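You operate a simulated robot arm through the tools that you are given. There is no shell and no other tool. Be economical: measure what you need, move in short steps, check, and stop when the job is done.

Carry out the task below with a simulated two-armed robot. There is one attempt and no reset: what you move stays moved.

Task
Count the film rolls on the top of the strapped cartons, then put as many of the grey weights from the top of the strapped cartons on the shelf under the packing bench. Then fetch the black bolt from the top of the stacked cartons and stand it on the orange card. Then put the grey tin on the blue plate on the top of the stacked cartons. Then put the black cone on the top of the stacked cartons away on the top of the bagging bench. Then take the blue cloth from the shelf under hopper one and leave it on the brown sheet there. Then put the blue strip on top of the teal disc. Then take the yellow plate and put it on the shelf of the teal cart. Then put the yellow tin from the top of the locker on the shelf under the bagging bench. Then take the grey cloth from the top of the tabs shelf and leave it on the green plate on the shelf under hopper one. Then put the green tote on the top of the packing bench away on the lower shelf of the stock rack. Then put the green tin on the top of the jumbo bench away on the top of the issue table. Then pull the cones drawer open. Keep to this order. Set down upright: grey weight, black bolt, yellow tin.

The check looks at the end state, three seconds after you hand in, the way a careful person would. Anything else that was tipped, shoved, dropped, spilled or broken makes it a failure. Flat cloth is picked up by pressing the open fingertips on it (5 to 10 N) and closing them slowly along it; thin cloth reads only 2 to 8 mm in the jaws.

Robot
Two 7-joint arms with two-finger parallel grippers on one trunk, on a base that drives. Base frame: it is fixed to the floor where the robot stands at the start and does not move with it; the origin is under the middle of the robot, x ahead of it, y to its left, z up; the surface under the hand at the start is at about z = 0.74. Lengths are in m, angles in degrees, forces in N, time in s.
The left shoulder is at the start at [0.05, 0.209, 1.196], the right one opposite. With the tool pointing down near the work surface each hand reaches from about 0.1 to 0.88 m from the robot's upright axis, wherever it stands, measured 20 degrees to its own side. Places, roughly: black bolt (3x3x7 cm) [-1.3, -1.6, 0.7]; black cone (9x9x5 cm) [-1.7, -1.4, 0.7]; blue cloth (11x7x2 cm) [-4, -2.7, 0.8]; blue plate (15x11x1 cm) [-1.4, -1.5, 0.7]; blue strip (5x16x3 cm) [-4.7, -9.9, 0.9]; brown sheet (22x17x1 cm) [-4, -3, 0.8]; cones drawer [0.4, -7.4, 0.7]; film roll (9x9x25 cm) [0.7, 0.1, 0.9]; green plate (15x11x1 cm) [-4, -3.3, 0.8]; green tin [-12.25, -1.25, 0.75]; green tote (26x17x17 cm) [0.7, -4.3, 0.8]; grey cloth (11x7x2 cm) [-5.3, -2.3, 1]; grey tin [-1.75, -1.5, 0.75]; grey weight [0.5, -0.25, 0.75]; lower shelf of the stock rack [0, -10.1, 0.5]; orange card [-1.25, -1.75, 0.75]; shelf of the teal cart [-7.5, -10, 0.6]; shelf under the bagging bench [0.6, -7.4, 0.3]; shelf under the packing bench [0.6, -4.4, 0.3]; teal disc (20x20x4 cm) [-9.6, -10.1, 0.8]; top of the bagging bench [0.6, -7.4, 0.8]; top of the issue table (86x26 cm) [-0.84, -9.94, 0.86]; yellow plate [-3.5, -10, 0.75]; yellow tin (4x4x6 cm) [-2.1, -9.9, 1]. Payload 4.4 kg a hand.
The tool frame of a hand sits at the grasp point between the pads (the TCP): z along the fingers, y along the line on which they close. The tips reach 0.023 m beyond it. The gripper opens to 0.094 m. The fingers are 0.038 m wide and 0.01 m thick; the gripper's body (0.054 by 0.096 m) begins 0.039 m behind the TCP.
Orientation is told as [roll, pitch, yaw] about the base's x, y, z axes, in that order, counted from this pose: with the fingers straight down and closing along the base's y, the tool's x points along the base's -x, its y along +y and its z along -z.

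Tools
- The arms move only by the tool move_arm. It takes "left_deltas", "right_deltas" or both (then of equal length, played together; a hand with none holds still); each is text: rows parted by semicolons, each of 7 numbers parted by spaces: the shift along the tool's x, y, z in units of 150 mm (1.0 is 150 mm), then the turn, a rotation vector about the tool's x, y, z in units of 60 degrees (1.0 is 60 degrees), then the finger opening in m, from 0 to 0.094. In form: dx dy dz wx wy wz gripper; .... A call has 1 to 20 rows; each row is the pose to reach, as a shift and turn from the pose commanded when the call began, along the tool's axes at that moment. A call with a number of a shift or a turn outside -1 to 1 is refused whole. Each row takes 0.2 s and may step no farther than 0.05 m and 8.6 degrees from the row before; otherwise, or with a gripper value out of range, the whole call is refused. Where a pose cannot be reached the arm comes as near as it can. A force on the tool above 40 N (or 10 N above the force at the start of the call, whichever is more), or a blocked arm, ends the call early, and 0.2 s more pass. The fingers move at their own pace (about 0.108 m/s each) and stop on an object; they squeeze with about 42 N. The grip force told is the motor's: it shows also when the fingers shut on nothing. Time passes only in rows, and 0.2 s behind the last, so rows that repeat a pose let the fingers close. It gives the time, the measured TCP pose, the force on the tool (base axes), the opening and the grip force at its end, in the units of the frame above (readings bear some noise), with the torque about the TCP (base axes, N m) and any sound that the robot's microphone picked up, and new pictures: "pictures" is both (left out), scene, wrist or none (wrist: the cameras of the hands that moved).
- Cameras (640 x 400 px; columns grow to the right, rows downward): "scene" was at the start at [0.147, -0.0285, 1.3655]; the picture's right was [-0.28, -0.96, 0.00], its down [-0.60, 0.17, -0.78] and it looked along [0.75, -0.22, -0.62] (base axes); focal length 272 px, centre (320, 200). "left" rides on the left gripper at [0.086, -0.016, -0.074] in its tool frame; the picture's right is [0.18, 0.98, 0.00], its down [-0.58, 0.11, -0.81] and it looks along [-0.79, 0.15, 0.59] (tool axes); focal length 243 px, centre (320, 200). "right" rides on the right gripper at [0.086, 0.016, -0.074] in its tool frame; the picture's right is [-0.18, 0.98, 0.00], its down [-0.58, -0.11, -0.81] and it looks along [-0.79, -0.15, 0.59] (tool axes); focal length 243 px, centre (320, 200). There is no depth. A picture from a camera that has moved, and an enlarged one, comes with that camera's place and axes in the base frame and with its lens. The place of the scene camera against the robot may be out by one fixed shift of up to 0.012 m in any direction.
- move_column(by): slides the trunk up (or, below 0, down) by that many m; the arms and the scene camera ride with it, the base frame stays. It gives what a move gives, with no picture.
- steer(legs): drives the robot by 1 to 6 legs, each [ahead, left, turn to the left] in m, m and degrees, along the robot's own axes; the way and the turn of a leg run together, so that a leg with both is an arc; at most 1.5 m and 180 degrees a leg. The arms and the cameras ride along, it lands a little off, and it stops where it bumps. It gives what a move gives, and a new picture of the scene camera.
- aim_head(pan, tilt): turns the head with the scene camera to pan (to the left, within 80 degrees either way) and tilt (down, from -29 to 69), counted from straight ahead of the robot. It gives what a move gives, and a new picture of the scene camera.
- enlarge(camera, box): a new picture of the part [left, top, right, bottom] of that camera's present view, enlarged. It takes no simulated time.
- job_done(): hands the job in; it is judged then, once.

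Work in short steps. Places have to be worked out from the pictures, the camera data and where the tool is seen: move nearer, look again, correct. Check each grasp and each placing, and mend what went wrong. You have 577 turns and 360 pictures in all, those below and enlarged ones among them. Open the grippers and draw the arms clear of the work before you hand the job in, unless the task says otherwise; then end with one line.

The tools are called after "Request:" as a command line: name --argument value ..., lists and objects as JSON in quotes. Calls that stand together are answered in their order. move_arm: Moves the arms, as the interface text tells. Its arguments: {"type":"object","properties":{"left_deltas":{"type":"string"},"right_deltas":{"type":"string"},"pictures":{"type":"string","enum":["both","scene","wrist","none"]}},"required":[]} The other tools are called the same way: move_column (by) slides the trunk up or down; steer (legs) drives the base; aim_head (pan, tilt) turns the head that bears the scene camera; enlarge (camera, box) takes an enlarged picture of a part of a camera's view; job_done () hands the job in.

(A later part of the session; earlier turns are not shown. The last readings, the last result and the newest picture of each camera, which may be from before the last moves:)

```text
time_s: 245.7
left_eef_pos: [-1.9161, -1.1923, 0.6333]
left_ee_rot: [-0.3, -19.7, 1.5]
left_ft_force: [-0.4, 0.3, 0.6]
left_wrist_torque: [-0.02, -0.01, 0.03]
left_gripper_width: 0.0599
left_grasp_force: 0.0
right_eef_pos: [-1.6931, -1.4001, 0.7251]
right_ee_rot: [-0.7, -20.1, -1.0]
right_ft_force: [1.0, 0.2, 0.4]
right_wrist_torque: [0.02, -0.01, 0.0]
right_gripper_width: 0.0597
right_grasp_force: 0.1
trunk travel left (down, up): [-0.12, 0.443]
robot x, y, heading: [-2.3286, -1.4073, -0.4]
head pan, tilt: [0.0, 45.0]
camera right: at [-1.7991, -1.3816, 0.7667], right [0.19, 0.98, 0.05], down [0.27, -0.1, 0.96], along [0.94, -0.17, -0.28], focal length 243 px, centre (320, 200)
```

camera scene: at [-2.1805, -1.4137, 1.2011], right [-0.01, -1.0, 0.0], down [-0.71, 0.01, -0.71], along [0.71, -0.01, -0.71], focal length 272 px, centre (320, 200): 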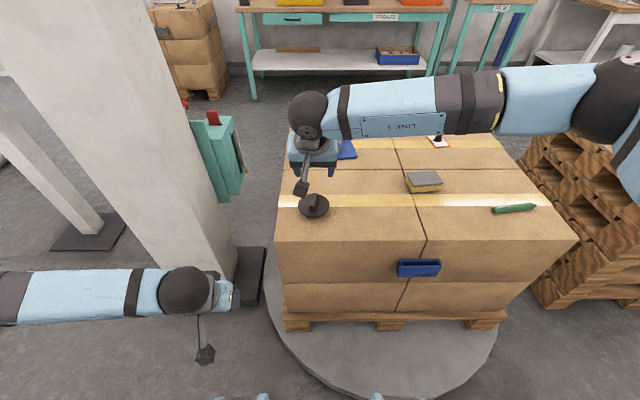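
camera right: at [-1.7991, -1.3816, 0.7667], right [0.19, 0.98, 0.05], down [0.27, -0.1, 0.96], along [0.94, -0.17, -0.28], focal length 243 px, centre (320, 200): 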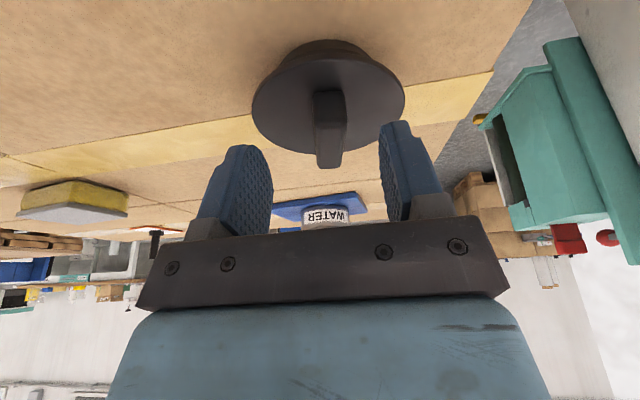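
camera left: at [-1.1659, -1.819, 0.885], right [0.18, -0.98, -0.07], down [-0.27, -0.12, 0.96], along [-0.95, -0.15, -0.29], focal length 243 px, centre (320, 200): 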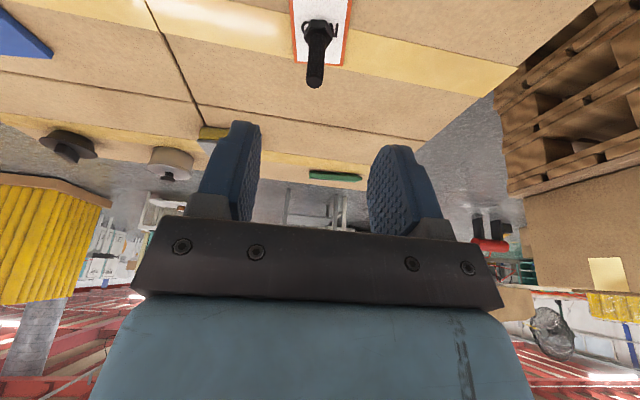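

The handle lies lower (top ≈0.70) and 7 mm to +y. I correct, go down 2 cm, and close.

Request:
move_arm --right_deltas "-0.01 0.045 0.07 0 0 0 0.06; -0.017 0.045 0.148 0 0 0 0.06; -0.017 0.045 0.148 0 0 0 0.06; -0.017 0.045 0.148 0 0 0 0.03; -0.017 0.045 0.148 0 0 0 0.0; -0.017 0.045 0.148 0 0 0 0.0" --pictures "wrist"

```text
time_s: 246.7
left_eef_pos: [-1.9169, -1.1919, 0.6344]
left_ee_rot: [-0.1, -19.8, 1.6]
left_ft_force: [-0.4, 0.2, 0.8]
left_wrist_torque: [0.02, 0.01, 0.01]
left_gripper_width: 0.0598
left_grasp_force: 0.0
right_eef_pos: [-1.6789, -1.3901, 0.7118]
right_ee_rot: [-0.3, -20.8, -1.1]
right_ft_force: [-0.5, 2.9, 16.3]
right_wrist_torque: [0.12, 0.11, 0.01]
right_gripper_width: 0.0312
right_grasp_force: 2.1
trunk travel left (down, up): [-0.12, 0.443]
robot x, y, heading: [-2.3228, -1.411, -0.3]
head pan, tilt: [0.0, 45.0]
stopped in row 4 (right hand): the force on the tool passed its limit at 47 N (the readings are from after the stop); the commanded pose is now the measured one
camera right: at [-1.7862, -1.3705, 0.752], right [0.19, 0.98, 0.06], down [0.26, -0.11, 0.96], along [0.95, -0.17, -0.27], focal length 243 px, centre (320, 200)
```

right: 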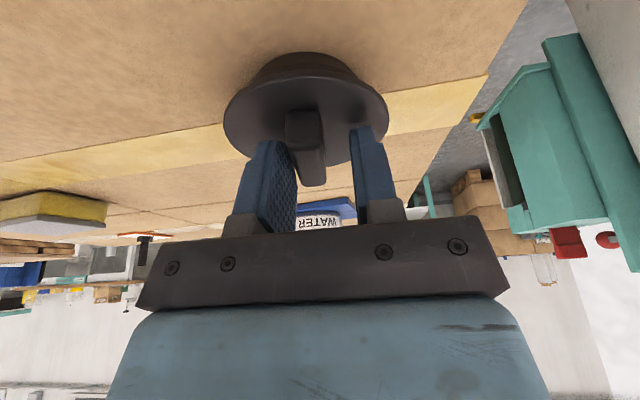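

The tips touched the disc. I rise 5 mm, recentre y by −6 mm, and close on the handle.

Request:
move_arm --right_deltas "-0.012 -0.02 -0.032 0 0 0 0.05; -0.012 -0.04 -0.032 0 0 0 0.05; -0.012 -0.04 -0.032 0 0 0 0.02; -0.012 -0.04 -0.032 0 0 0 0.0; -0.012 -0.04 -0.032 0 0 0 0.0; -0.012 -0.04 -0.032 0 0 0 0.0" --pictures "wrist"

```text
time_s: 248.1
left_eef_pos: [-1.9159, -1.1924, 0.6328]
left_ee_rot: [-0.2, -19.8, 1.5]
left_ft_force: [0.1, 0.2, 0.9]
left_wrist_torque: [-0.01, -0.04, -0.02]
left_gripper_width: 0.0598
left_grasp_force: 0.0
right_eef_pos: [-1.6808, -1.3968, 0.7111]
right_ee_rot: [-0.3, -20.5, -1.1]
right_ft_force: [0.5, -1.3, 4.0]
right_wrist_torque: [0.02, 0.05, -0.01]
right_gripper_width: 0.0149
right_grasp_force: 42.4
trunk travel left (down, up): [-0.12, 0.443]
robot x, y, heading: [-2.3288, -1.4058, -0.2]
head pan, tilt: [0.0, 45.0]
camera right: at [-1.7871, -1.3777, 0.7532], right [0.19, 0.98, 0.06], down [0.26, -0.11, 0.96], along [0.95, -0.17, -0.28], focal length 243 px, centre (320, 200)
```

right: 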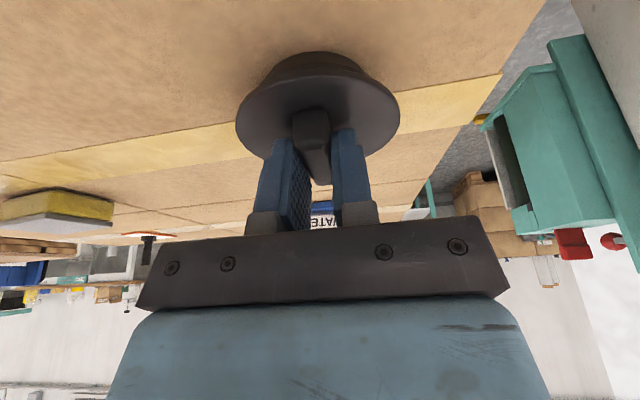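

Handle gripped (15 mm). I lift and check.

Request:
move_arm --right_deltas "-0.04 0 -0.1 0 0 0 0; -0.1 0 -0.28 0 0 0 0; -0.17 0 -0.47 0 0 0 0; -0.25 0 -0.7 0 0 0 0; -0.3 0 -0.9 0 0 0 0; -0.3 0 -0.9 0 0 0 0" --pictures "wrist"

```text
time_s: 249.5
left_eef_pos: [-1.9152, -1.1917, 0.6324]
left_ee_rot: [-0.3, -19.7, 1.6]
left_ft_force: [-0.1, -0.3, 0.4]
left_wrist_torque: [0.02, 0.02, -0.01]
left_gripper_width: 0.06
left_grasp_force: 0.1
right_eef_pos: [-1.6825, -1.3961, 0.8543]
right_ee_rot: [-0.4, -20.4, -1.1]
right_ft_force: [0.1, 0.1, -0.3]
right_wrist_torque: [-0.01, -0.04, 0.02]
right_gripper_width: 0.0148
right_grasp_force: 42.5
trunk travel left (down, up): [-0.12, 0.443]
robot x, y, heading: [-2.3268, -1.4079, -0.4]
head pan, tilt: [0.0, 45.0]
camera right: at [-1.7901, -1.3766, 0.8954], right [0.19, 0.98, 0.06], down [0.26, -0.11, 0.96], along [0.95, -0.17, -0.28], focal length 243 px, centre (320, 200)
```

right: 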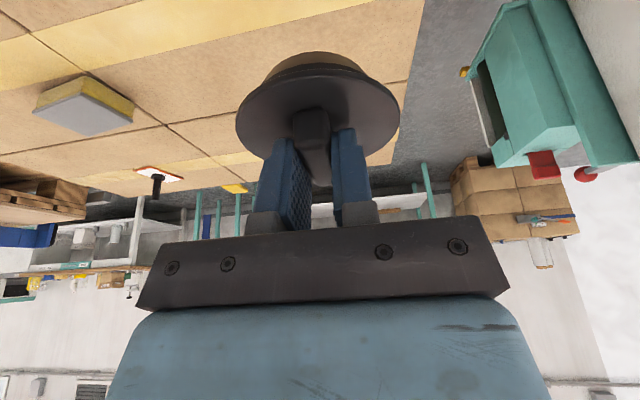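

Cone secured. I raise the trunk, back out west, and head south toward the bagging bench.

Request:
move_column --by 0.2

Request:
steer --legs '[[-0.35, 0, 0], [0, 0, -90], [1.2, 0, 0], [1.2, 0, 0]]'

Request:
aim_head --pan 20 --tilt 20

```text
time_s: 251.7
left_eef_pos: [-1.9164, -1.1909, 0.8337]
left_ee_rot: [-0.3, -19.7, 1.4]
left_ft_force: [0.0, -1.2, -0.1]
left_wrist_torque: [0.0, 0.0, 0.02]
left_gripper_width: 0.0598
left_grasp_force: 0.1
right_eef_pos: [-1.6829, -1.3946, 1.0539]
right_ee_rot: [-0.6, -20.4, -1.1]
right_ft_force: [0.4, -0.4, -0.4]
right_wrist_torque: [0.0, 0.0, 0.03]
right_gripper_width: 0.0148
right_grasp_force: 41.7
trunk travel left (down, up): [-0.32, 0.243]
robot x, y, heading: [-2.3256, -1.4045, -0.1]
head pan, tilt: [0.0, 45.0]
```

```text
time_s: 269.0
left_eef_pos: [-2.4875, -4.1921, 0.8329]
left_ee_rot: [-0.3, -19.7, -89.1]
left_ft_force: [-0.4, 0.2, -0.3]
left_wrist_torque: [-0.04, -0.01, 0.03]
left_gripper_width: 0.06
left_grasp_force: 0.0
right_eef_pos: [-2.6927, -4.4229, 1.0541]
right_ee_rot: [-0.5, -20.4, -91.8]
right_ft_force: [0.0, 0.2, 0.9]
right_wrist_torque: [-0.02, 0.0, 0.01]
right_gripper_width: 0.015
right_grasp_force: 42.0
trunk travel left (down, up): [-0.32, 0.243]
robot x, y, heading: [-2.6967, -3.7818, -91.1]
head pan, tilt: [0.0, 45.0]
camera scene: at [-2.7038, -3.9326, 1.4011], right [-1.0, 0.02, 0.0], down [0.01, 0.71, -0.71], along [-0.01, -0.71, -0.71], focal length 272 px, centre (320, 200)
```

scene: 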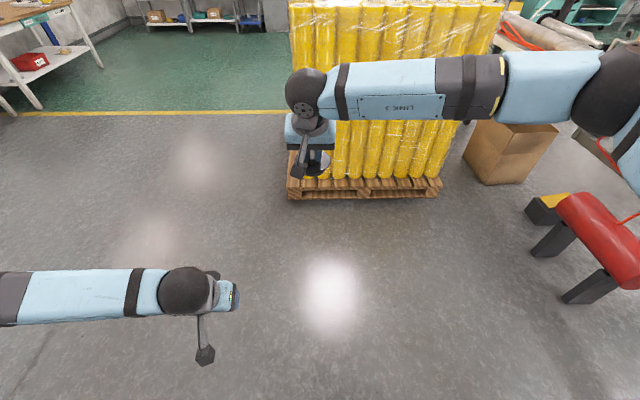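

```text
time_s: 269.9
left_eef_pos: [-2.4866, -4.191, 0.8336]
left_ee_rot: [-0.3, -19.8, -89.2]
left_ft_force: [-1.1, 0.4, -0.2]
left_wrist_torque: [0.0, 0.0, 0.03]
left_gripper_width: 0.0599
left_grasp_force: 0.0
right_eef_pos: [-2.6927, -4.4218, 1.0547]
right_ee_rot: [-0.4, -20.4, -91.8]
right_ft_force: [0.4, -0.1, -0.9]
right_wrist_torque: [-0.01, 0.02, 0.02]
right_gripper_width: 0.0146
right_grasp_force: 42.5
trunk travel left (down, up): [-0.32, 0.243]
robot x, y, heading: [-2.6954, -3.7785, -90.9]
head pan, tilt: [20.0, 20.0]
camera scene: at [-2.6722, -3.9393, 1.4397], right [-0.95, -0.32, 0.0], down [-0.11, 0.32, -0.94], along [0.3, -0.89, -0.34], focal length 272 px, centre (320, 200)
```

scene: 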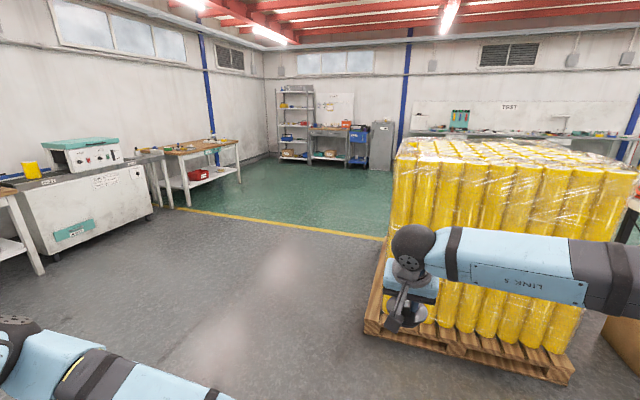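

The way to the bagging bench (left, beyond the sealer) is open. I drive there diagonally and turn to face it.

Request:
steer --legs '[[0, 1.45, 1], [1.3, 0.3, 0], [1.3, 0.3, 0], [0.9, 0, 0], [0, 0, 90]]'

Request:
aim_head --pan 0 --tilt 38

```text
time_s: 303.6
left_eef_pos: [-0.2211, -7.0613, 0.8329]
left_ee_rot: [-0.2, -19.6, 4.2]
left_ft_force: [0.4, -0.2, -0.4]
left_wrist_torque: [-0.03, 0.0, 0.02]
left_gripper_width: 0.0597
left_grasp_force: 0.1
right_eef_pos: [0.0202, -7.2544, 1.0543]
right_ee_rot: [-0.4, -20.4, 1.5]
right_ft_force: [0.5, 0.1, -0.1]
right_wrist_torque: [-0.01, -0.01, -0.02]
right_gripper_width: 0.0149
right_grasp_force: 42.3
trunk travel left (down, up): [-0.32, 0.243]
robot x, y, heading: [-0.6206, -7.2999, 2.0]
head pan, tilt: [20.0, 20.0]
camera scene: at [-0.4705, -7.2637, 1.4398], right [0.38, -0.93, 0.0], down [-0.32, -0.13, -0.94], along [0.87, 0.35, -0.34], focal length 272 px, centre (320, 200)
```

scene: 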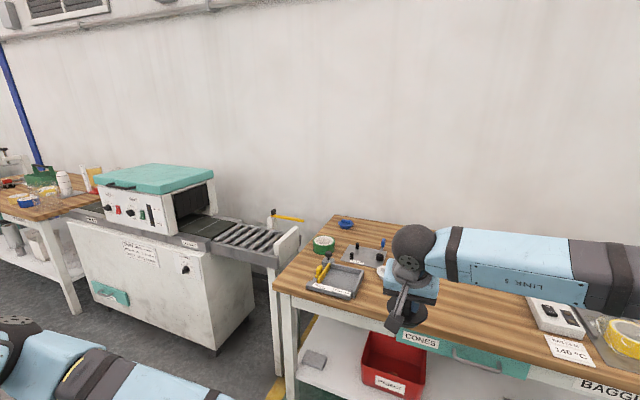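

```text
time_s: 304.5
left_eef_pos: [-0.2218, -7.0622, 0.8344]
left_ee_rot: [-0.3, -19.8, 4.1]
left_ft_force: [-0.2, 0.4, 0.1]
left_wrist_torque: [0.01, 0.0, 0.04]
left_gripper_width: 0.0601
left_grasp_force: 0.2
right_eef_pos: [0.0209, -7.2561, 1.055]
right_ee_rot: [-0.4, -20.5, 1.5]
right_ft_force: [0.6, 0.6, -0.8]
right_wrist_torque: [-0.01, 0.0, -0.01]
right_gripper_width: 0.0151
right_grasp_force: 41.5
trunk travel left (down, up): [-0.32, 0.243]
robot x, y, heading: [-0.6196, -7.2974, 2.2]
head pan, tilt: [0.0, 38.0]
camera scene: at [-0.4704, -7.2956, 1.4114], right [0.04, -1.0, 0.0], down [-0.61, -0.02, -0.79], along [0.79, 0.03, -0.62], focal length 272 px, centre (320, 200)
```

scene: 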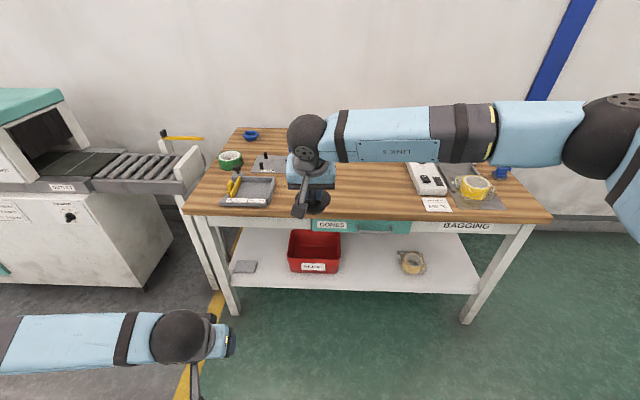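

There's free bench top around [0.38,-7.42]. I move in: ahead 0.25 m, right 0.15 m.

Request:
steer --legs '[[0.25, -0.15, -2]]'

Request:
enlarge --camera "right" --box '[0, 0, 640, 400]'

```text
time_s: 306.5
left_eef_pos: [0.0423, -7.2227, 0.8326]
left_ee_rot: [-0.2, -19.7, 1.7]
left_ft_force: [-0.1, -0.6, 0.9]
left_wrist_torque: [0.0, -0.02, 0.0]
left_gripper_width: 0.06
left_grasp_force: 0.0
right_eef_pos: [0.2753, -7.4248, 1.0546]
right_ee_rot: [-0.4, -20.4, -0.9]
right_ft_force: [0.3, 0.1, -0.9]
right_wrist_torque: [0.02, -0.03, 0.02]
right_gripper_width: 0.0148
right_grasp_force: 41.8
trunk travel left (down, up): [-0.32, 0.243]
robot x, y, heading: [-0.3702, -7.4431, -0.2]
head pan, tilt: [0.0, 38.0]
camera scene: at [-0.2161, -7.4452, 1.4113], right [0.0, -1.0, 0.0], down [-0.62, 0.0, -0.79], along [0.79, 0.0, -0.62], focal length 272 px, centre (320, 200)
```

scene: 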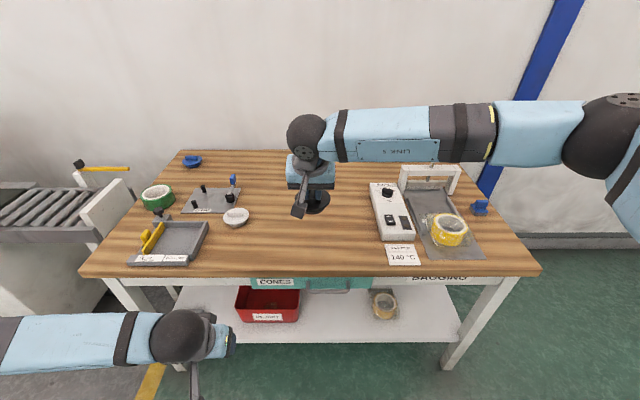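

```text
1.00 times, centred on (320, 200) of right (not enlarged: the box is as wide or as high as the picture)
camera zoom: at [0.1691, -7.4068, 1.0951], right [0.19, 0.98, 0.06], down [0.26, -0.11, 0.96], along [0.95, -0.17, -0.28], focal length 243 px, centre (320, 200)
```

zoom: 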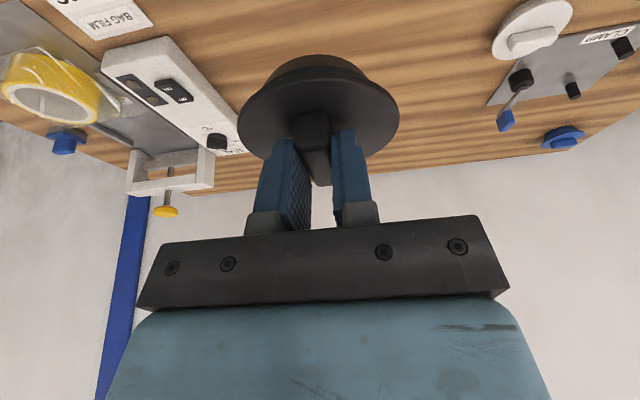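

Spot below is clear. I move 7 cm further in and lower to about 5 cm above the bench.

Request:
move_arm --right_deltas "-0.1 0 0.2 0 0 0 0; -0.2 0 0.4 0 0 0 0; -0.25 0.05 0.66 0 0 0 0; -0.15 0.1 0.9 0 0 0 0; -0.07 0.13 1.0 0 0 0 0" --pictures "none"

Request:
move_arm --right_deltas "0.03 0 0.08 0 0 0 0; 0.06 0 0.16 0 0 0 0; 0.08 0 0.2 0 0 0 0" --pictures "both"

```text
time_s: 307.7
left_eef_pos: [0.043, -7.2226, 0.8342]
left_ee_rot: [-0.3, -19.6, 1.7]
left_ft_force: [-0.5, 0.3, 0.2]
left_wrist_torque: [-0.04, -0.01, 0.02]
left_gripper_width: 0.0601
left_grasp_force: 0.1
right_eef_pos: [0.3372, -7.4067, 0.9199]
right_ee_rot: [-0.4, -20.5, -0.9]
right_ft_force: [-0.4, 0.7, 0.7]
right_wrist_torque: [0.02, -0.03, -0.01]
right_gripper_width: 0.0149
right_grasp_force: 41.7
trunk travel left (down, up): [-0.32, 0.243]
robot x, y, heading: [-0.3656, -7.4391, -0.3]
head pan, tilt: [0.0, 38.0]
```

```text
time_s: 308.5
left_eef_pos: [0.043, -7.2219, 0.8331]
left_ee_rot: [-0.2, -19.7, 1.7]
left_ft_force: [0.8, -0.4, 0.4]
left_wrist_torque: [-0.01, 0.0, -0.02]
left_gripper_width: 0.06
left_grasp_force: 0.1
right_eef_pos: [0.336, -7.4083, 0.885]
right_ee_rot: [-0.4, -20.4, -0.8]
right_ft_force: [0.3, 1.0, -1.1]
right_wrist_torque: [-0.04, 0.01, 0.01]
right_gripper_width: 0.0148
right_grasp_force: 41.8
trunk travel left (down, up): [-0.32, 0.243]
robot x, y, heading: [-0.3692, -7.437, -0.0]
head pan, tilt: [0.0, 38.0]
camera scene: at [-0.2163, -7.4449, 1.4114], right [0.0, -1.0, 0.0], down [-0.62, 0.0, -0.79], along [0.79, 0.0, -0.62], focal length 272 px, centre (320, 200)
camera right: at [0.2301, -7.3887, 0.9262], right [0.19, 0.98, 0.06], down [0.26, -0.11, 0.96], along [0.95, -0.17, -0.28], focal length 243 px, centre (320, 200)
```

scene: 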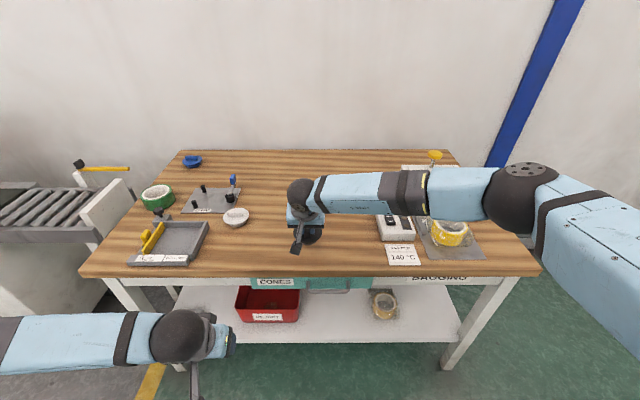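
right: 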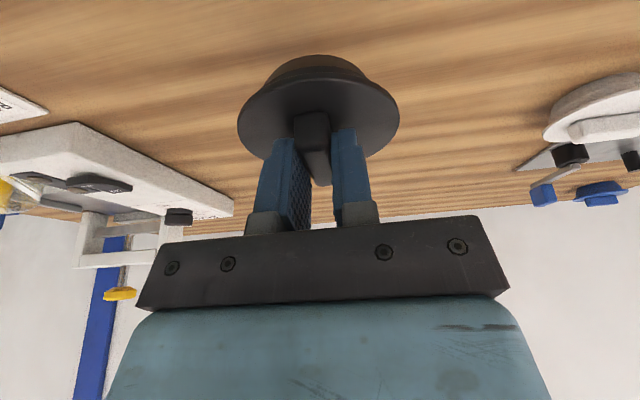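

Good. I continue down in 5–6 mm steps.

Request:
move_arm --right_deltas "0.02 0 0.055 0 0 0 0; 0.04 0 0.11 0 0 0 0; 0.06 0 0.165 0 0 0 0; 0.08 0 0.22 0 0 0 0" --pictures "none"

Request:
move_arm --right_deltas "0.01 0 0.027 0 0 0 0; 0.02 0 0.055 0 0 0 0; 0.03 0 0.082 0 0 0 0" --pictures "none"

```text
time_s: 309.5
left_eef_pos: [0.0424, -7.222, 0.8335]
left_ee_rot: [-0.3, -19.6, 1.8]
left_ft_force: [0.9, -0.3, -0.1]
left_wrist_torque: [0.0, -0.01, 0.01]
left_gripper_width: 0.0599
left_grasp_force: 0.1
right_eef_pos: [0.3379, -7.4082, 0.8504]
right_ee_rot: [-0.4, -20.4, -0.9]
right_ft_force: [-0.5, 0.2, 0.5]
right_wrist_torque: [0.01, -0.01, 0.0]
right_gripper_width: 0.0149
right_grasp_force: 42.3
trunk travel left (down, up): [-0.32, 0.243]
robot x, y, heading: [-0.3712, -7.4368, -0.4]
head pan, tilt: [0.0, 38.0]
```

```text
time_s: 310.3
left_eef_pos: [0.0428, -7.2216, 0.833]
left_ee_rot: [-0.3, -19.8, 1.7]
left_ft_force: [0.1, 0.2, 0.1]
left_wrist_torque: [-0.02, 0.0, -0.01]
left_gripper_width: 0.0601
left_grasp_force: 0.1
right_eef_pos: [0.3377, -7.4091, 0.837]
right_ee_rot: [-0.5, -20.3, -0.8]
right_ft_force: [0.2, 0.1, -0.4]
right_wrist_torque: [0.01, -0.03, 0.0]
right_gripper_width: 0.0149
right_grasp_force: 42.1
trunk travel left (down, up): [-0.32, 0.243]
robot x, y, heading: [-0.3657, -7.4385, -0.4]
head pan, tilt: [0.0, 38.0]
```

Request:
move_arm --right_deltas "0.01 0 0.027 0 0 0 0; 0.02 0 0.055 0 0 0 0; 0.03 0 0.082 0 0 0 0" --pictures "none"

Request:
move_arm --right_deltas "0.01 0 0.027 0 0 0 0; 0.02 0 0.055 0 0 0 0" --pictures "wrist"

```text
time_s: 311.0
left_eef_pos: [0.041, -7.2218, 0.8344]
left_ee_rot: [-0.1, -19.9, 1.8]
left_ft_force: [-0.5, 0.6, 0.0]
left_wrist_torque: [-0.07, 0.04, -0.01]
left_gripper_width: 0.0604
left_grasp_force: 0.1
right_eef_pos: [0.3399, -7.408, 0.8333]
right_ee_rot: [-0.1, -21.0, -1.2]
right_ft_force: [-5.3, -1.8, 23.2]
right_wrist_torque: [0.08, 0.57, 0.05]
right_gripper_width: 0.0148
right_grasp_force: 41.8
trunk travel left (down, up): [-0.32, 0.243]
robot x, y, heading: [-0.3681, -7.4395, -0.2]
head pan, tilt: [0.0, 38.0]
stopped in row 3 (right hand): the force on the tool passed its limit at 44 N (the readings are from after the stop); the commanded pose is now the measured one
```

```text
time_s: 311.5
left_eef_pos: [0.0422, -7.2228, 0.8346]
left_ee_rot: [-0.2, -19.9, 1.7]
left_ft_force: [0.5, 0.5, 0.1]
left_wrist_torque: [-0.03, 0.03, 0.0]
left_gripper_width: 0.0598
left_grasp_force: 0.1
right_eef_pos: [0.3427, -7.408, 0.8339]
right_ee_rot: [0.0, -21.3, -1.1]
right_ft_force: [-5.2, -1.1, 24.7]
right_wrist_torque: [0.03, 0.67, -0.01]
right_gripper_width: 0.0149
right_grasp_force: 42.1
trunk travel left (down, up): [-0.32, 0.243]
robot x, y, heading: [-0.3701, -7.4395, -0.2]
head pan, tilt: [0.0, 38.0]
stopped in row 2 (right hand): the force on the tool passed its limit at 45 N (the readings are from after the stop); the commanded pose is now the measured one
camera right: at [0.236, -7.3882, 0.8734], right [0.19, 0.98, 0.07], down [0.25, -0.12, 0.96], along [0.95, -0.17, -0.26], focal length 243 px, centre (320, 200)
```

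right: 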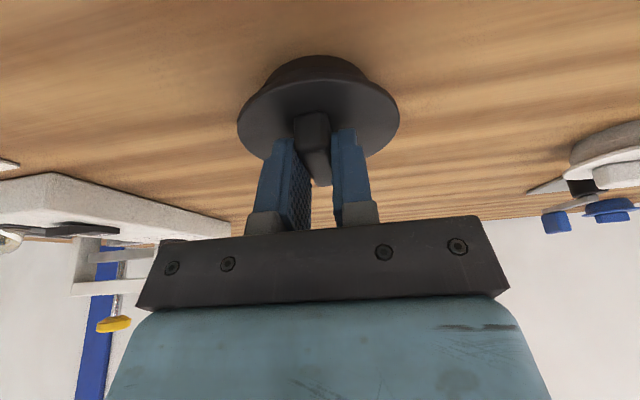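

The cone rests on the bench (top ≈0.783). I ease up, open, and rise.

Request:
move_arm --right_deltas "-0.008 0 -0.022 0 0 0 0; -0.008 0 -0.022 0 0 0 0.03; -0.008 0 -0.022 0 0 0 0.05; -0.008 0 -0.022 0 0 0 0.05; -0.05 0 -0.15 0 0 0 0.05; -0.15 0 -0.4 0 0 0 0.05; -0.2 0 -0.65 0 0 0 0.05; -0.1 0 -0.9 0 0 0 0.05" --pictures "wrist"

```text
time_s: 313.3
left_eef_pos: [0.0417, -7.2237, 0.8336]
left_ee_rot: [-0.2, -19.7, 1.7]
left_ft_force: [0.5, 0.4, -0.2]
left_wrist_torque: [0.02, -0.01, 0.01]
left_gripper_width: 0.0601
left_grasp_force: 0.0
right_eef_pos: [0.3088, -7.4069, 0.9599]
right_ee_rot: [-0.1, -21.1, -1.2]
right_ft_force: [-0.6, 0.6, 0.0]
right_wrist_torque: [0.0, -0.05, 0.02]
right_gripper_width: 0.05
right_grasp_force: 0.0
trunk travel left (down, up): [-0.32, 0.243]
robot x, y, heading: [-0.3676, -7.4417, -0.4]
head pan, tilt: [0.0, 38.0]
camera right: at [0.2024, -7.3879, 1.0003], right [0.19, 0.98, 0.06], down [0.25, -0.11, 0.96], along [0.95, -0.17, -0.27], focal length 243 px, centre (320, 200)
```

right: 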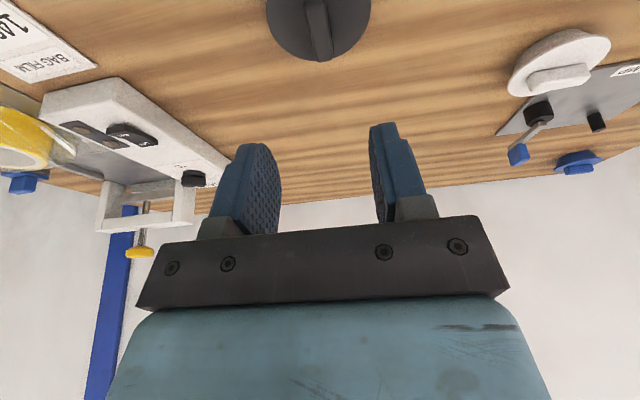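

Cone placed. Next the hopper-one shelf: I back out, head north and west, and face hopper one from the east.

Request:
steer --legs '[[-0.35, 0, 0], [0, 0, 90], [1.3, 0.3, 0], [1.2, 0.45, 0], [0.9, 0.45, 0], [0, 0, 90]]'

Request:
aim_head --pan -25 --tilt 20

```text
time_s: 340.1
left_eef_pos: [-2.2924, -4.2741, 0.8337]
left_ee_rot: [-0.4, -19.7, -179.9]
left_ft_force: [-0.3, 0.4, 0.0]
left_wrist_torque: [0.0, -0.03, 0.03]
left_gripper_width: 0.0598
left_grasp_force: 0.0
right_eef_pos: [-2.5546, -4.0835, 0.9589]
right_ee_rot: [-0.1, -21.0, 177.3]
right_ft_force: [0.3, 0.3, -0.9]
right_wrist_torque: [-0.01, 0.02, 0.01]
right_gripper_width: 0.0501
right_grasp_force: 0.1
trunk travel left (down, up): [-0.32, 0.243]
robot x, y, heading: [-1.8786, -4.0683, 178.2]
head pan, tilt: [0.0, 38.0]
camera scene: at [-2.0333, -4.0685, 1.4114], right [0.03, 1.0, 0.0], down [0.62, -0.02, -0.79], along [-0.79, 0.03, -0.62], focal length 272 px, centre (320, 200)
```

scene: 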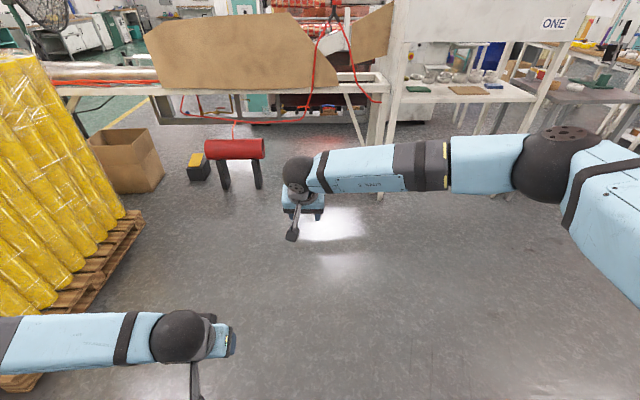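

```text
time_s: 340.9
left_eef_pos: [-2.2917, -4.2726, 0.8331]
left_ee_rot: [-0.2, -19.7, -179.9]
left_ft_force: [-0.2, -0.9, -0.3]
left_wrist_torque: [0.01, 0.03, -0.02]
left_gripper_width: 0.0601
left_grasp_force: 0.0
right_eef_pos: [-2.5552, -4.0831, 0.9598]
right_ee_rot: [-0.1, -21.0, 177.2]
right_ft_force: [0.1, -0.1, -0.8]
right_wrist_torque: [-0.02, 0.0, -0.03]
right_gripper_width: 0.0499
right_grasp_force: 0.1
trunk travel left (down, up): [-0.32, 0.243]
robot x, y, heading: [-1.8758, -4.0707, 178.2]
head pan, tilt: [-25.0, 20.0]
camera scene: at [-2.0302, -4.0292, 1.4397], right [0.45, 0.89, 0.0], down [0.31, -0.15, -0.94], along [-0.84, 0.42, -0.34], focal length 272 px, centre (320, 200)
```

scene: 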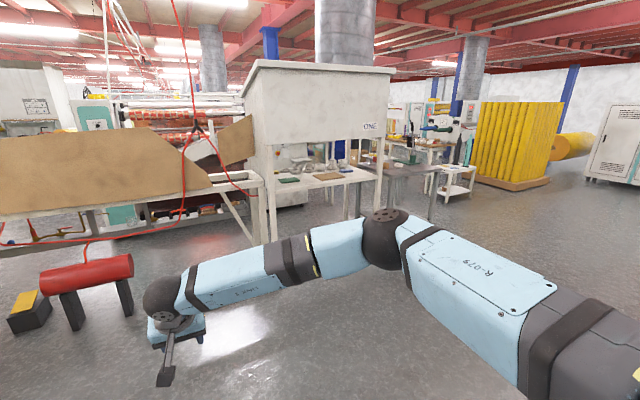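

Hopper one's shelf shows the green plate, brown sheet and blue cloth at its front. I drive diagonally to stand about 1.2 m before it.

Request:
steer --legs '[[0.9, -1.05, 2]]'

Request:
aim_head --pan 0 --tilt 25

```text
time_s: 350.4
left_eef_pos: [-3.1791, -3.2406, 0.8338]
left_ee_rot: [-0.3, -19.7, -176.9]
left_ft_force: [0.0, -0.1, 0.3]
left_wrist_torque: [0.02, -0.03, 0.0]
left_gripper_width: 0.0602
left_grasp_force: 0.1
right_eef_pos: [-3.4504, -3.0639, 0.9593]
right_ee_rot: [-0.2, -21.1, -179.8]
right_ft_force: [0.1, -0.5, -0.5]
right_wrist_torque: [0.01, -0.02, -0.03]
right_gripper_width: 0.0501
right_grasp_force: 0.0
trunk travel left (down, up): [-0.32, 0.243]
robot x, y, heading: [-2.7772, -3.0165, -179.3]
head pan, tilt: [-25.0, 20.0]
camera scene: at [-2.9295, -2.9828, 1.4398], right [0.41, 0.91, 0.0], down [0.31, -0.14, -0.94], along [-0.86, 0.38, -0.34], focal length 272 px, centre (320, 200)
```

scene: 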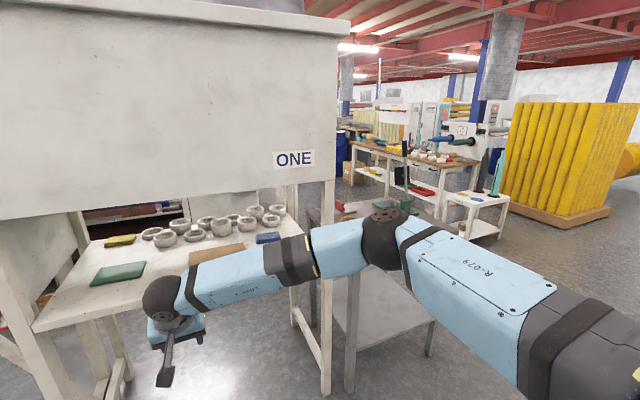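

```text
time_s: 351.3
left_eef_pos: [-3.1775, -3.2406, 0.834]
left_ee_rot: [-0.2, -19.7, -177.0]
left_ft_force: [-0.2, 1.0, 0.3]
left_wrist_torque: [-0.01, 0.0, 0.01]
left_gripper_width: 0.06
left_grasp_force: 0.1
right_eef_pos: [-3.4515, -3.064, 0.9582]
right_ee_rot: [-0.1, -20.9, -179.7]
right_ft_force: [0.1, 0.0, -0.3]
right_wrist_torque: [0.03, 0.0, 0.01]
right_gripper_width: 0.0501
right_grasp_force: 0.0
trunk travel left (down, up): [-0.32, 0.243]
robot x, y, heading: [-2.7739, -3.0164, -179.1]
head pan, tilt: [0.0, 25.0]
camera scene: at [-2.9365, -3.0223, 1.4317], right [-0.02, 1.0, 0.0], down [0.42, 0.01, -0.91], along [-0.91, -0.02, -0.42], focal length 272 px, centre (320, 200)
```

scene: 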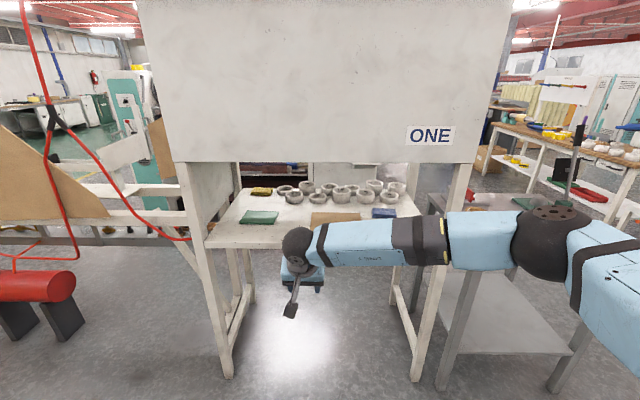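

Hopper one: legs at x≈-3.84 (y≈-3.53 and -2.53), shelf z≈0.79, hopper underside ≈1.15; blue cloth ≈[-4.17,-2.73], brown sheet ≈[-4.11,-2.97]. I'll use the left arm with the trunk low: first tuck the right hand and raise the left.

Request:
move_arm --left_deltas "-0.08 0 -0.2 0 0 0 0.06; -0.16 0 -0.4 0 0 0 0.06; -0.24 0 -0.6 0 0 0 0.06; -0.32 0 -0.87 0 0 0 0.06; -0.32 0 -0.87 0 0 0 0.06" --right_deltas "0.25 0 -0.1 0 0 0 0.05; 0.5 0 -0.2 0 0 0 0.05; 0.75 0 -0.3 0 0 0 0.05; 0.95 0 -0.36 0 0 0 0.05; 0.95 0 -0.36 0 0 0 0.05" --pictures "none"

Request:
move_arm --left_deltas "-0.08 0 -0.2 0 0 0 0.06; -0.16 0 -0.4 0 0 0 0.06; -0.24 0 -0.6 0 0 0 0.06; -0.32 0 -0.87 0 0 0 0.06; -0.32 0 -0.87 0 0 0 0.06" --right_deltas "0.25 0 -0.1 0 0 0 0.05; 0.5 0 -0.2 0 0 0 0.05; 0.75 0 -0.3 0 0 0 0.05; 0.95 0 -0.36 0 0 0 0.05; 0.95 0 -0.36 0 0 0 0.05" --pictures "none"

Request:
move_column --by -0.28

Request:
steer --legs '[[0.4, -0.21, -0.9]]'

```text
time_s: 352.5
left_eef_pos: [-3.181, -3.2441, 0.9711]
left_ee_rot: [-0.4, -19.8, -177.0]
left_ft_force: [0.5, -0.1, 0.0]
left_wrist_torque: [0.01, 0.02, -0.01]
left_gripper_width: 0.06
left_grasp_force: 0.1
right_eef_pos: [-3.2982, -3.0634, 0.959]
right_ee_rot: [0.0, -21.0, -179.8]
right_ft_force: [0.4, -0.4, -1.0]
right_wrist_torque: [-0.03, 0.02, 0.01]
right_gripper_width: 0.0501
right_grasp_force: 0.1
trunk travel left (down, up): [-0.32, 0.243]
robot x, y, heading: [-2.7724, -3.0134, -178.9]
head pan, tilt: [0.0, 25.0]
```

```text
time_s: 353.7
left_eef_pos: [-3.1804, -3.2437, 1.1116]
left_ee_rot: [-0.3, -19.7, -177.0]
left_ft_force: [0.3, 0.6, 0.7]
left_wrist_torque: [-0.02, -0.05, -0.02]
left_gripper_width: 0.0599
left_grasp_force: 0.1
right_eef_pos: [-3.1457, -3.0644, 0.9598]
right_ee_rot: [-0.1, -21.0, -179.8]
right_ft_force: [-0.9, 0.0, -0.4]
right_wrist_torque: [0.01, 0.01, -0.01]
right_gripper_width: 0.0498
right_grasp_force: 0.1
trunk travel left (down, up): [-0.32, 0.243]
robot x, y, heading: [-2.7766, -3.0159, -178.8]
head pan, tilt: [0.0, 25.0]
```

```text
time_s: 356.6
left_eef_pos: [-3.181, -3.2424, 0.8308]
left_ee_rot: [-0.2, -19.6, -177.0]
left_ft_force: [-0.4, 0.3, 0.3]
left_wrist_torque: [0.03, 0.0, -0.03]
left_gripper_width: 0.06
left_grasp_force: 0.2
right_eef_pos: [-3.146, -3.0642, 0.6794]
right_ee_rot: [-0.1, -21.0, -179.8]
right_ft_force: [0.0, -0.7, 0.3]
right_wrist_torque: [0.01, -0.01, 0.03]
right_gripper_width: 0.05
right_grasp_force: 0.0
trunk travel left (down, up): [-0.04, 0.523]
robot x, y, heading: [-2.7747, -3.0166, -178.9]
head pan, tilt: [0.0, 25.0]
```

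```text
time_s: 359.2
left_eef_pos: [-3.5743, -3.0285, 0.8313]
left_ee_rot: [-0.2, -19.7, -178.6]
left_ft_force: [-0.2, -0.8, -0.1]
left_wrist_torque: [0.0, 0.02, -0.02]
left_gripper_width: 0.06
left_grasp_force: 0.0
right_eef_pos: [-3.5345, -2.8505, 0.6797]
right_ee_rot: [-0.1, -21.1, 178.7]
right_ft_force: [0.7, -0.3, -0.2]
right_wrist_torque: [-0.03, -0.01, -0.01]
right_gripper_width: 0.0501
right_grasp_force: 0.1
trunk travel left (down, up): [-0.04, 0.523]
robot x, y, heading: [-3.1644, -2.8124, 179.4]
head pan, tilt: [0.0, 25.0]
camera scene: at [-3.3244, -2.8143, 1.1517], right [0.01, 1.0, 0.0], down [0.42, 0.0, -0.91], along [-0.91, 0.01, -0.42], focal length 272 px, centre (320, 200)
```

scene: 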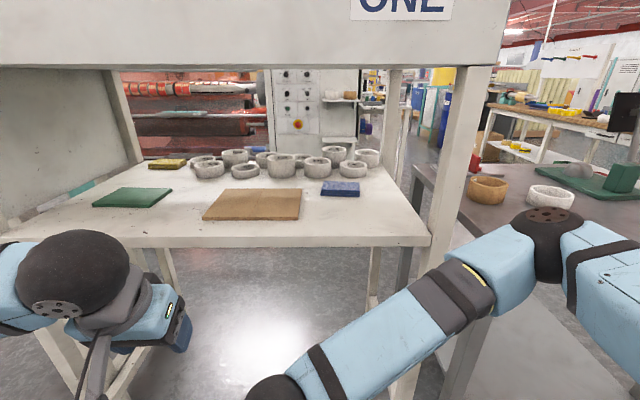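

Clear view: blue cloth ≈[-4.17,-2.74], brown sheet ≈[-4.06,-3.0], shelf z≈0.80. I raise the left hand a bit and drive in 0.28 m.

Request:
move_arm --left_deltas "-0.1 0 -0.25 0 0 0 0.06; -0.2 0 -0.55 0 0 0 0.06; -0.2 0 -0.55 0 0 0 0.06" --pictures "none"

Request:
steer --legs '[[0.28, 0, 0.5]]'

```text
time_s: 360.0
left_eef_pos: [-3.5721, -3.0296, 0.9211]
left_ee_rot: [-0.1, -19.7, -178.7]
left_ft_force: [-0.7, 0.2, -0.4]
left_wrist_torque: [-0.03, 0.02, 0.01]
left_gripper_width: 0.06
left_grasp_force: 0.0
right_eef_pos: [-3.535, -2.8491, 0.6792]
right_ee_rot: [-0.2, -21.1, 178.6]
right_ft_force: [0.9, -0.1, 0.0]
right_wrist_torque: [-0.01, 0.01, 0.0]
right_gripper_width: 0.0501
right_grasp_force: 0.0
trunk travel left (down, up): [-0.04, 0.523]
robot x, y, heading: [-3.159, -2.8116, 179.6]
head pan, tilt: [0.0, 25.0]
```

```text
time_s: 361.5
left_eef_pos: [-3.7082, -3.0227, 0.9307]
left_ee_rot: [-0.4, -20.9, -179.8]
left_ft_force: [0.6, -0.2, -0.2]
left_wrist_torque: [0.05, -0.04, -0.03]
left_gripper_width: 0.0599
left_grasp_force: 0.1
right_eef_pos: [-3.6615, -2.8458, 0.6823]
right_ee_rot: [-0.5, -21.2, 178.5]
right_ft_force: [0.3, 0.2, -0.2]
right_wrist_torque: [-0.01, -0.04, 0.0]
right_gripper_width: 0.05
right_grasp_force: 0.0
trunk travel left (down, up): [-0.04, 0.523]
robot x, y, heading: [-3.304, -2.8089, 178.2]
head pan, tilt: [0.0, 25.0]
stopped in leg 1: the robot was blocked; the commanded pose is now the measured one
camera scene: at [-3.4501, -2.8143, 1.1567], right [0.03, 1.0, 0.0], down [0.4, -0.01, -0.92], along [-0.92, 0.03, -0.4], focal length 272 px, centre (320, 200)
```

scene: 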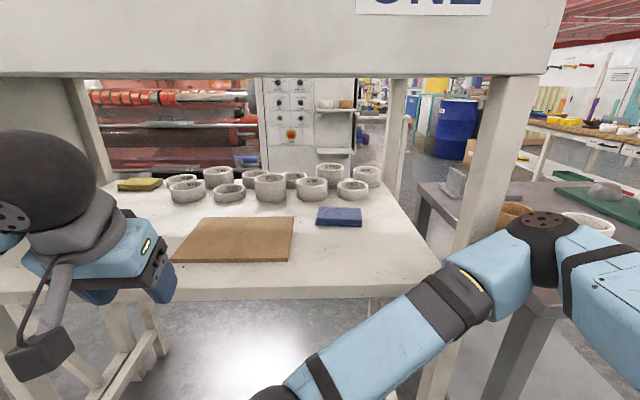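

The right elbow met the hopper leg or side table. I back off, shift left to y≈-3.0, and raise the right hand.

Request:
steer --legs '[[-0.15, 0, 0], [0, 0.2, 1.5]]'

Request:
move_arm --right_deltas "-0.1 0 -0.25 0 0 0 0.05; -0.2 0 -0.5 0 0 0 0.05; -0.3 0 -0.75 0 0 0 0.05; -0.36 0 -0.99 0 0 0 0.05; -0.36 0 -0.99 0 0 0 0.05" --pictures "scene"

```text
time_s: 364.9
left_eef_pos: [-3.5674, -3.2417, 0.9208]
left_ee_rot: [-0.4, -19.8, -177.8]
left_ft_force: [-0.4, -0.1, 0.0]
left_wrist_torque: [0.0, 0.0, 0.01]
left_gripper_width: 0.0598
left_grasp_force: 0.1
right_eef_pos: [-3.5201, -3.0635, 0.6718]
right_ee_rot: [-0.4, -19.8, -179.7]
right_ft_force: [0.6, 0.6, 0.1]
right_wrist_torque: [-0.02, -0.01, 0.02]
right_gripper_width: 0.0499
right_grasp_force: 0.0
trunk travel left (down, up): [-0.04, 0.523]
robot x, y, heading: [-3.1589, -3.0173, -179.8]
head pan, tilt: [0.0, 25.0]
camera scene: at [-3.3211, -3.0237, 1.1517], right [0.0, 1.0, 0.0], down [0.42, 0.0, -0.91], along [-0.91, 0.0, -0.42], focal length 272 px, centre (320, 200)
```

scene: 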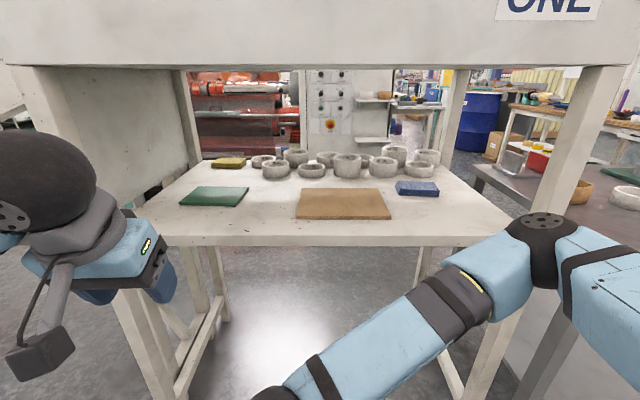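

```text
time_s: 366.1
left_eef_pos: [-3.5665, -3.2412, 0.9202]
left_ee_rot: [-0.3, -19.8, -177.8]
left_ft_force: [-0.3, -0.5, 0.2]
left_wrist_torque: [0.0, 0.03, 0.03]
left_gripper_width: 0.0599
left_grasp_force: 0.0
right_eef_pos: [-3.5207, -3.0622, 0.8294]
right_ee_rot: [-0.4, -19.7, -179.7]
right_ft_force: [-0.6, 0.1, -1.0]
right_wrist_torque: [-0.01, 0.06, -0.01]
right_gripper_width: 0.05
right_grasp_force: 0.1
trunk travel left (down, up): [-0.04, 0.523]
robot x, y, heading: [-3.1537, -3.0171, -179.5]
head pan, tilt: [0.0, 25.0]
camera scene: at [-3.3211, -3.0236, 1.1517], right [0.0, 1.0, 0.0], down [0.42, 0.0, -0.91], along [-0.91, 0.0, -0.42], focal length 272 px, centre (320, 200)
```

scene: 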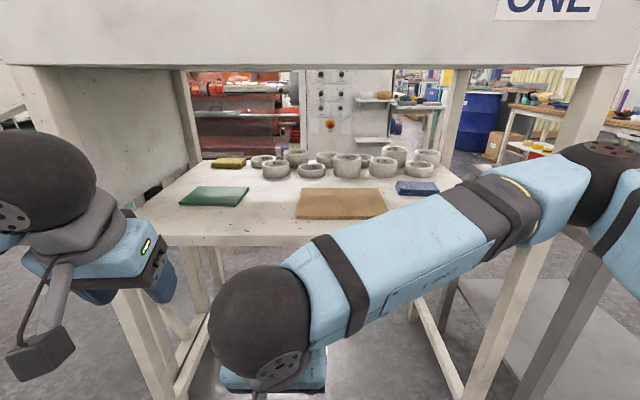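

With the right side near the hopper leg, I'll angle the robot 30° right so the left shoulder leads and the right elbow swings away.

Request:
steer --legs '[[0, 0, -30], [0.19, -0.07, 0]]'

```text
time_s: 369.2
left_eef_pos: [-3.7544, -2.8506, 0.92]
left_ee_rot: [-0.2, -19.8, 151.9]
left_ft_force: [0.7, 0.3, 0.0]
left_wrist_torque: [0.04, 0.02, 0.01]
left_gripper_width: 0.0601
left_grasp_force: 0.1
right_eef_pos: [-3.6243, -2.7175, 0.8286]
right_ee_rot: [-0.3, -19.8, 150.2]
right_ft_force: [0.2, -1.1, 0.4]
right_wrist_torque: [-0.02, 0.0, 0.01]
right_gripper_width: 0.0501
right_grasp_force: 0.0
trunk travel left (down, up): [-0.04, 0.523]
robot x, y, heading: [-3.2863, -2.8627, 150.3]
head pan, tilt: [0.0, 25.0]
camera scene: at [-3.4303, -2.7868, 1.1516], right [0.5, 0.87, 0.0], down [0.37, -0.21, -0.91], along [-0.79, 0.45, -0.42], focal length 272 px, centre (320, 200)
```

scene: 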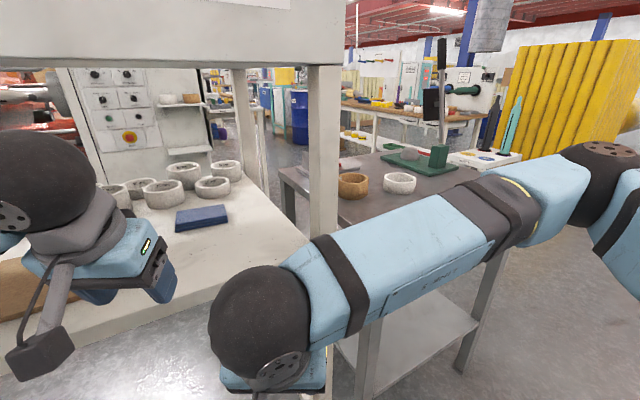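

I slide the robot left 0.2 m to be clear of the right leg.

Request:
steer --legs '[[-0.02, 0.2, 0]]'

Request:
aim_head --pan 20 --tilt 35

```text
time_s: 371.6
left_eef_pos: [-3.8377, -3.0396, 0.9221]
left_ee_rot: [-0.3, -19.9, 152.3]
left_ft_force: [-0.4, 0.0, 0.8]
left_wrist_torque: [-0.04, 0.01, 0.0]
left_gripper_width: 0.0598
left_grasp_force: 0.2
right_eef_pos: [-3.708, -2.9069, 0.8286]
right_ee_rot: [-0.3, -19.7, 150.4]
right_ft_force: [1.5, 0.4, 0.1]
right_wrist_torque: [-0.01, 0.0, -0.01]
right_gripper_width: 0.05
right_grasp_force: 0.1
trunk travel left (down, up): [-0.04, 0.523]
robot x, y, heading: [-3.3712, -3.0496, 150.2]
head pan, tilt: [0.0, 25.0]
camera scene: at [-3.5143, -2.9753, 1.1517], right [0.5, 0.87, 0.0], down [0.37, -0.21, -0.91], along [-0.79, 0.45, -0.42], focal length 272 px, centre (320, 200)
```

scene: 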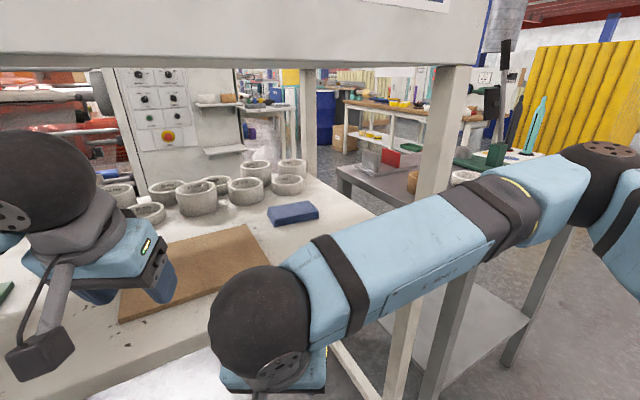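

```text
time_s: 372.5
left_eef_pos: [-3.8366, -3.0402, 0.9211]
left_ee_rot: [-0.2, -19.7, 152.1]
left_ft_force: [-0.4, 0.1, 0.1]
left_wrist_torque: [0.05, 0.03, 0.0]
left_gripper_width: 0.06
left_grasp_force: 0.0
right_eef_pos: [-3.7078, -2.9061, 0.8288]
right_ee_rot: [-0.4, -19.7, 150.3]
right_ft_force: [-0.6, 0.6, -0.8]
right_wrist_torque: [-0.01, 0.01, 0.02]
right_gripper_width: 0.0496
right_grasp_force: 0.1
trunk travel left (down, up): [-0.04, 0.523]
robot x, y, heading: [-3.3736, -3.0469, 150.3]
head pan, tilt: [20.0, 35.0]
camera scene: at [-3.521, -3.0059, 1.136], right [0.17, 0.99, 0.0], down [0.56, -0.1, -0.82], along [-0.81, 0.14, -0.57], focal length 272 px, centre (320, 200)
```

scene: 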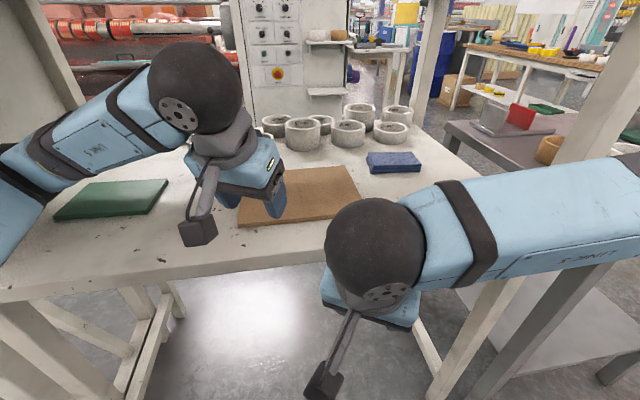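

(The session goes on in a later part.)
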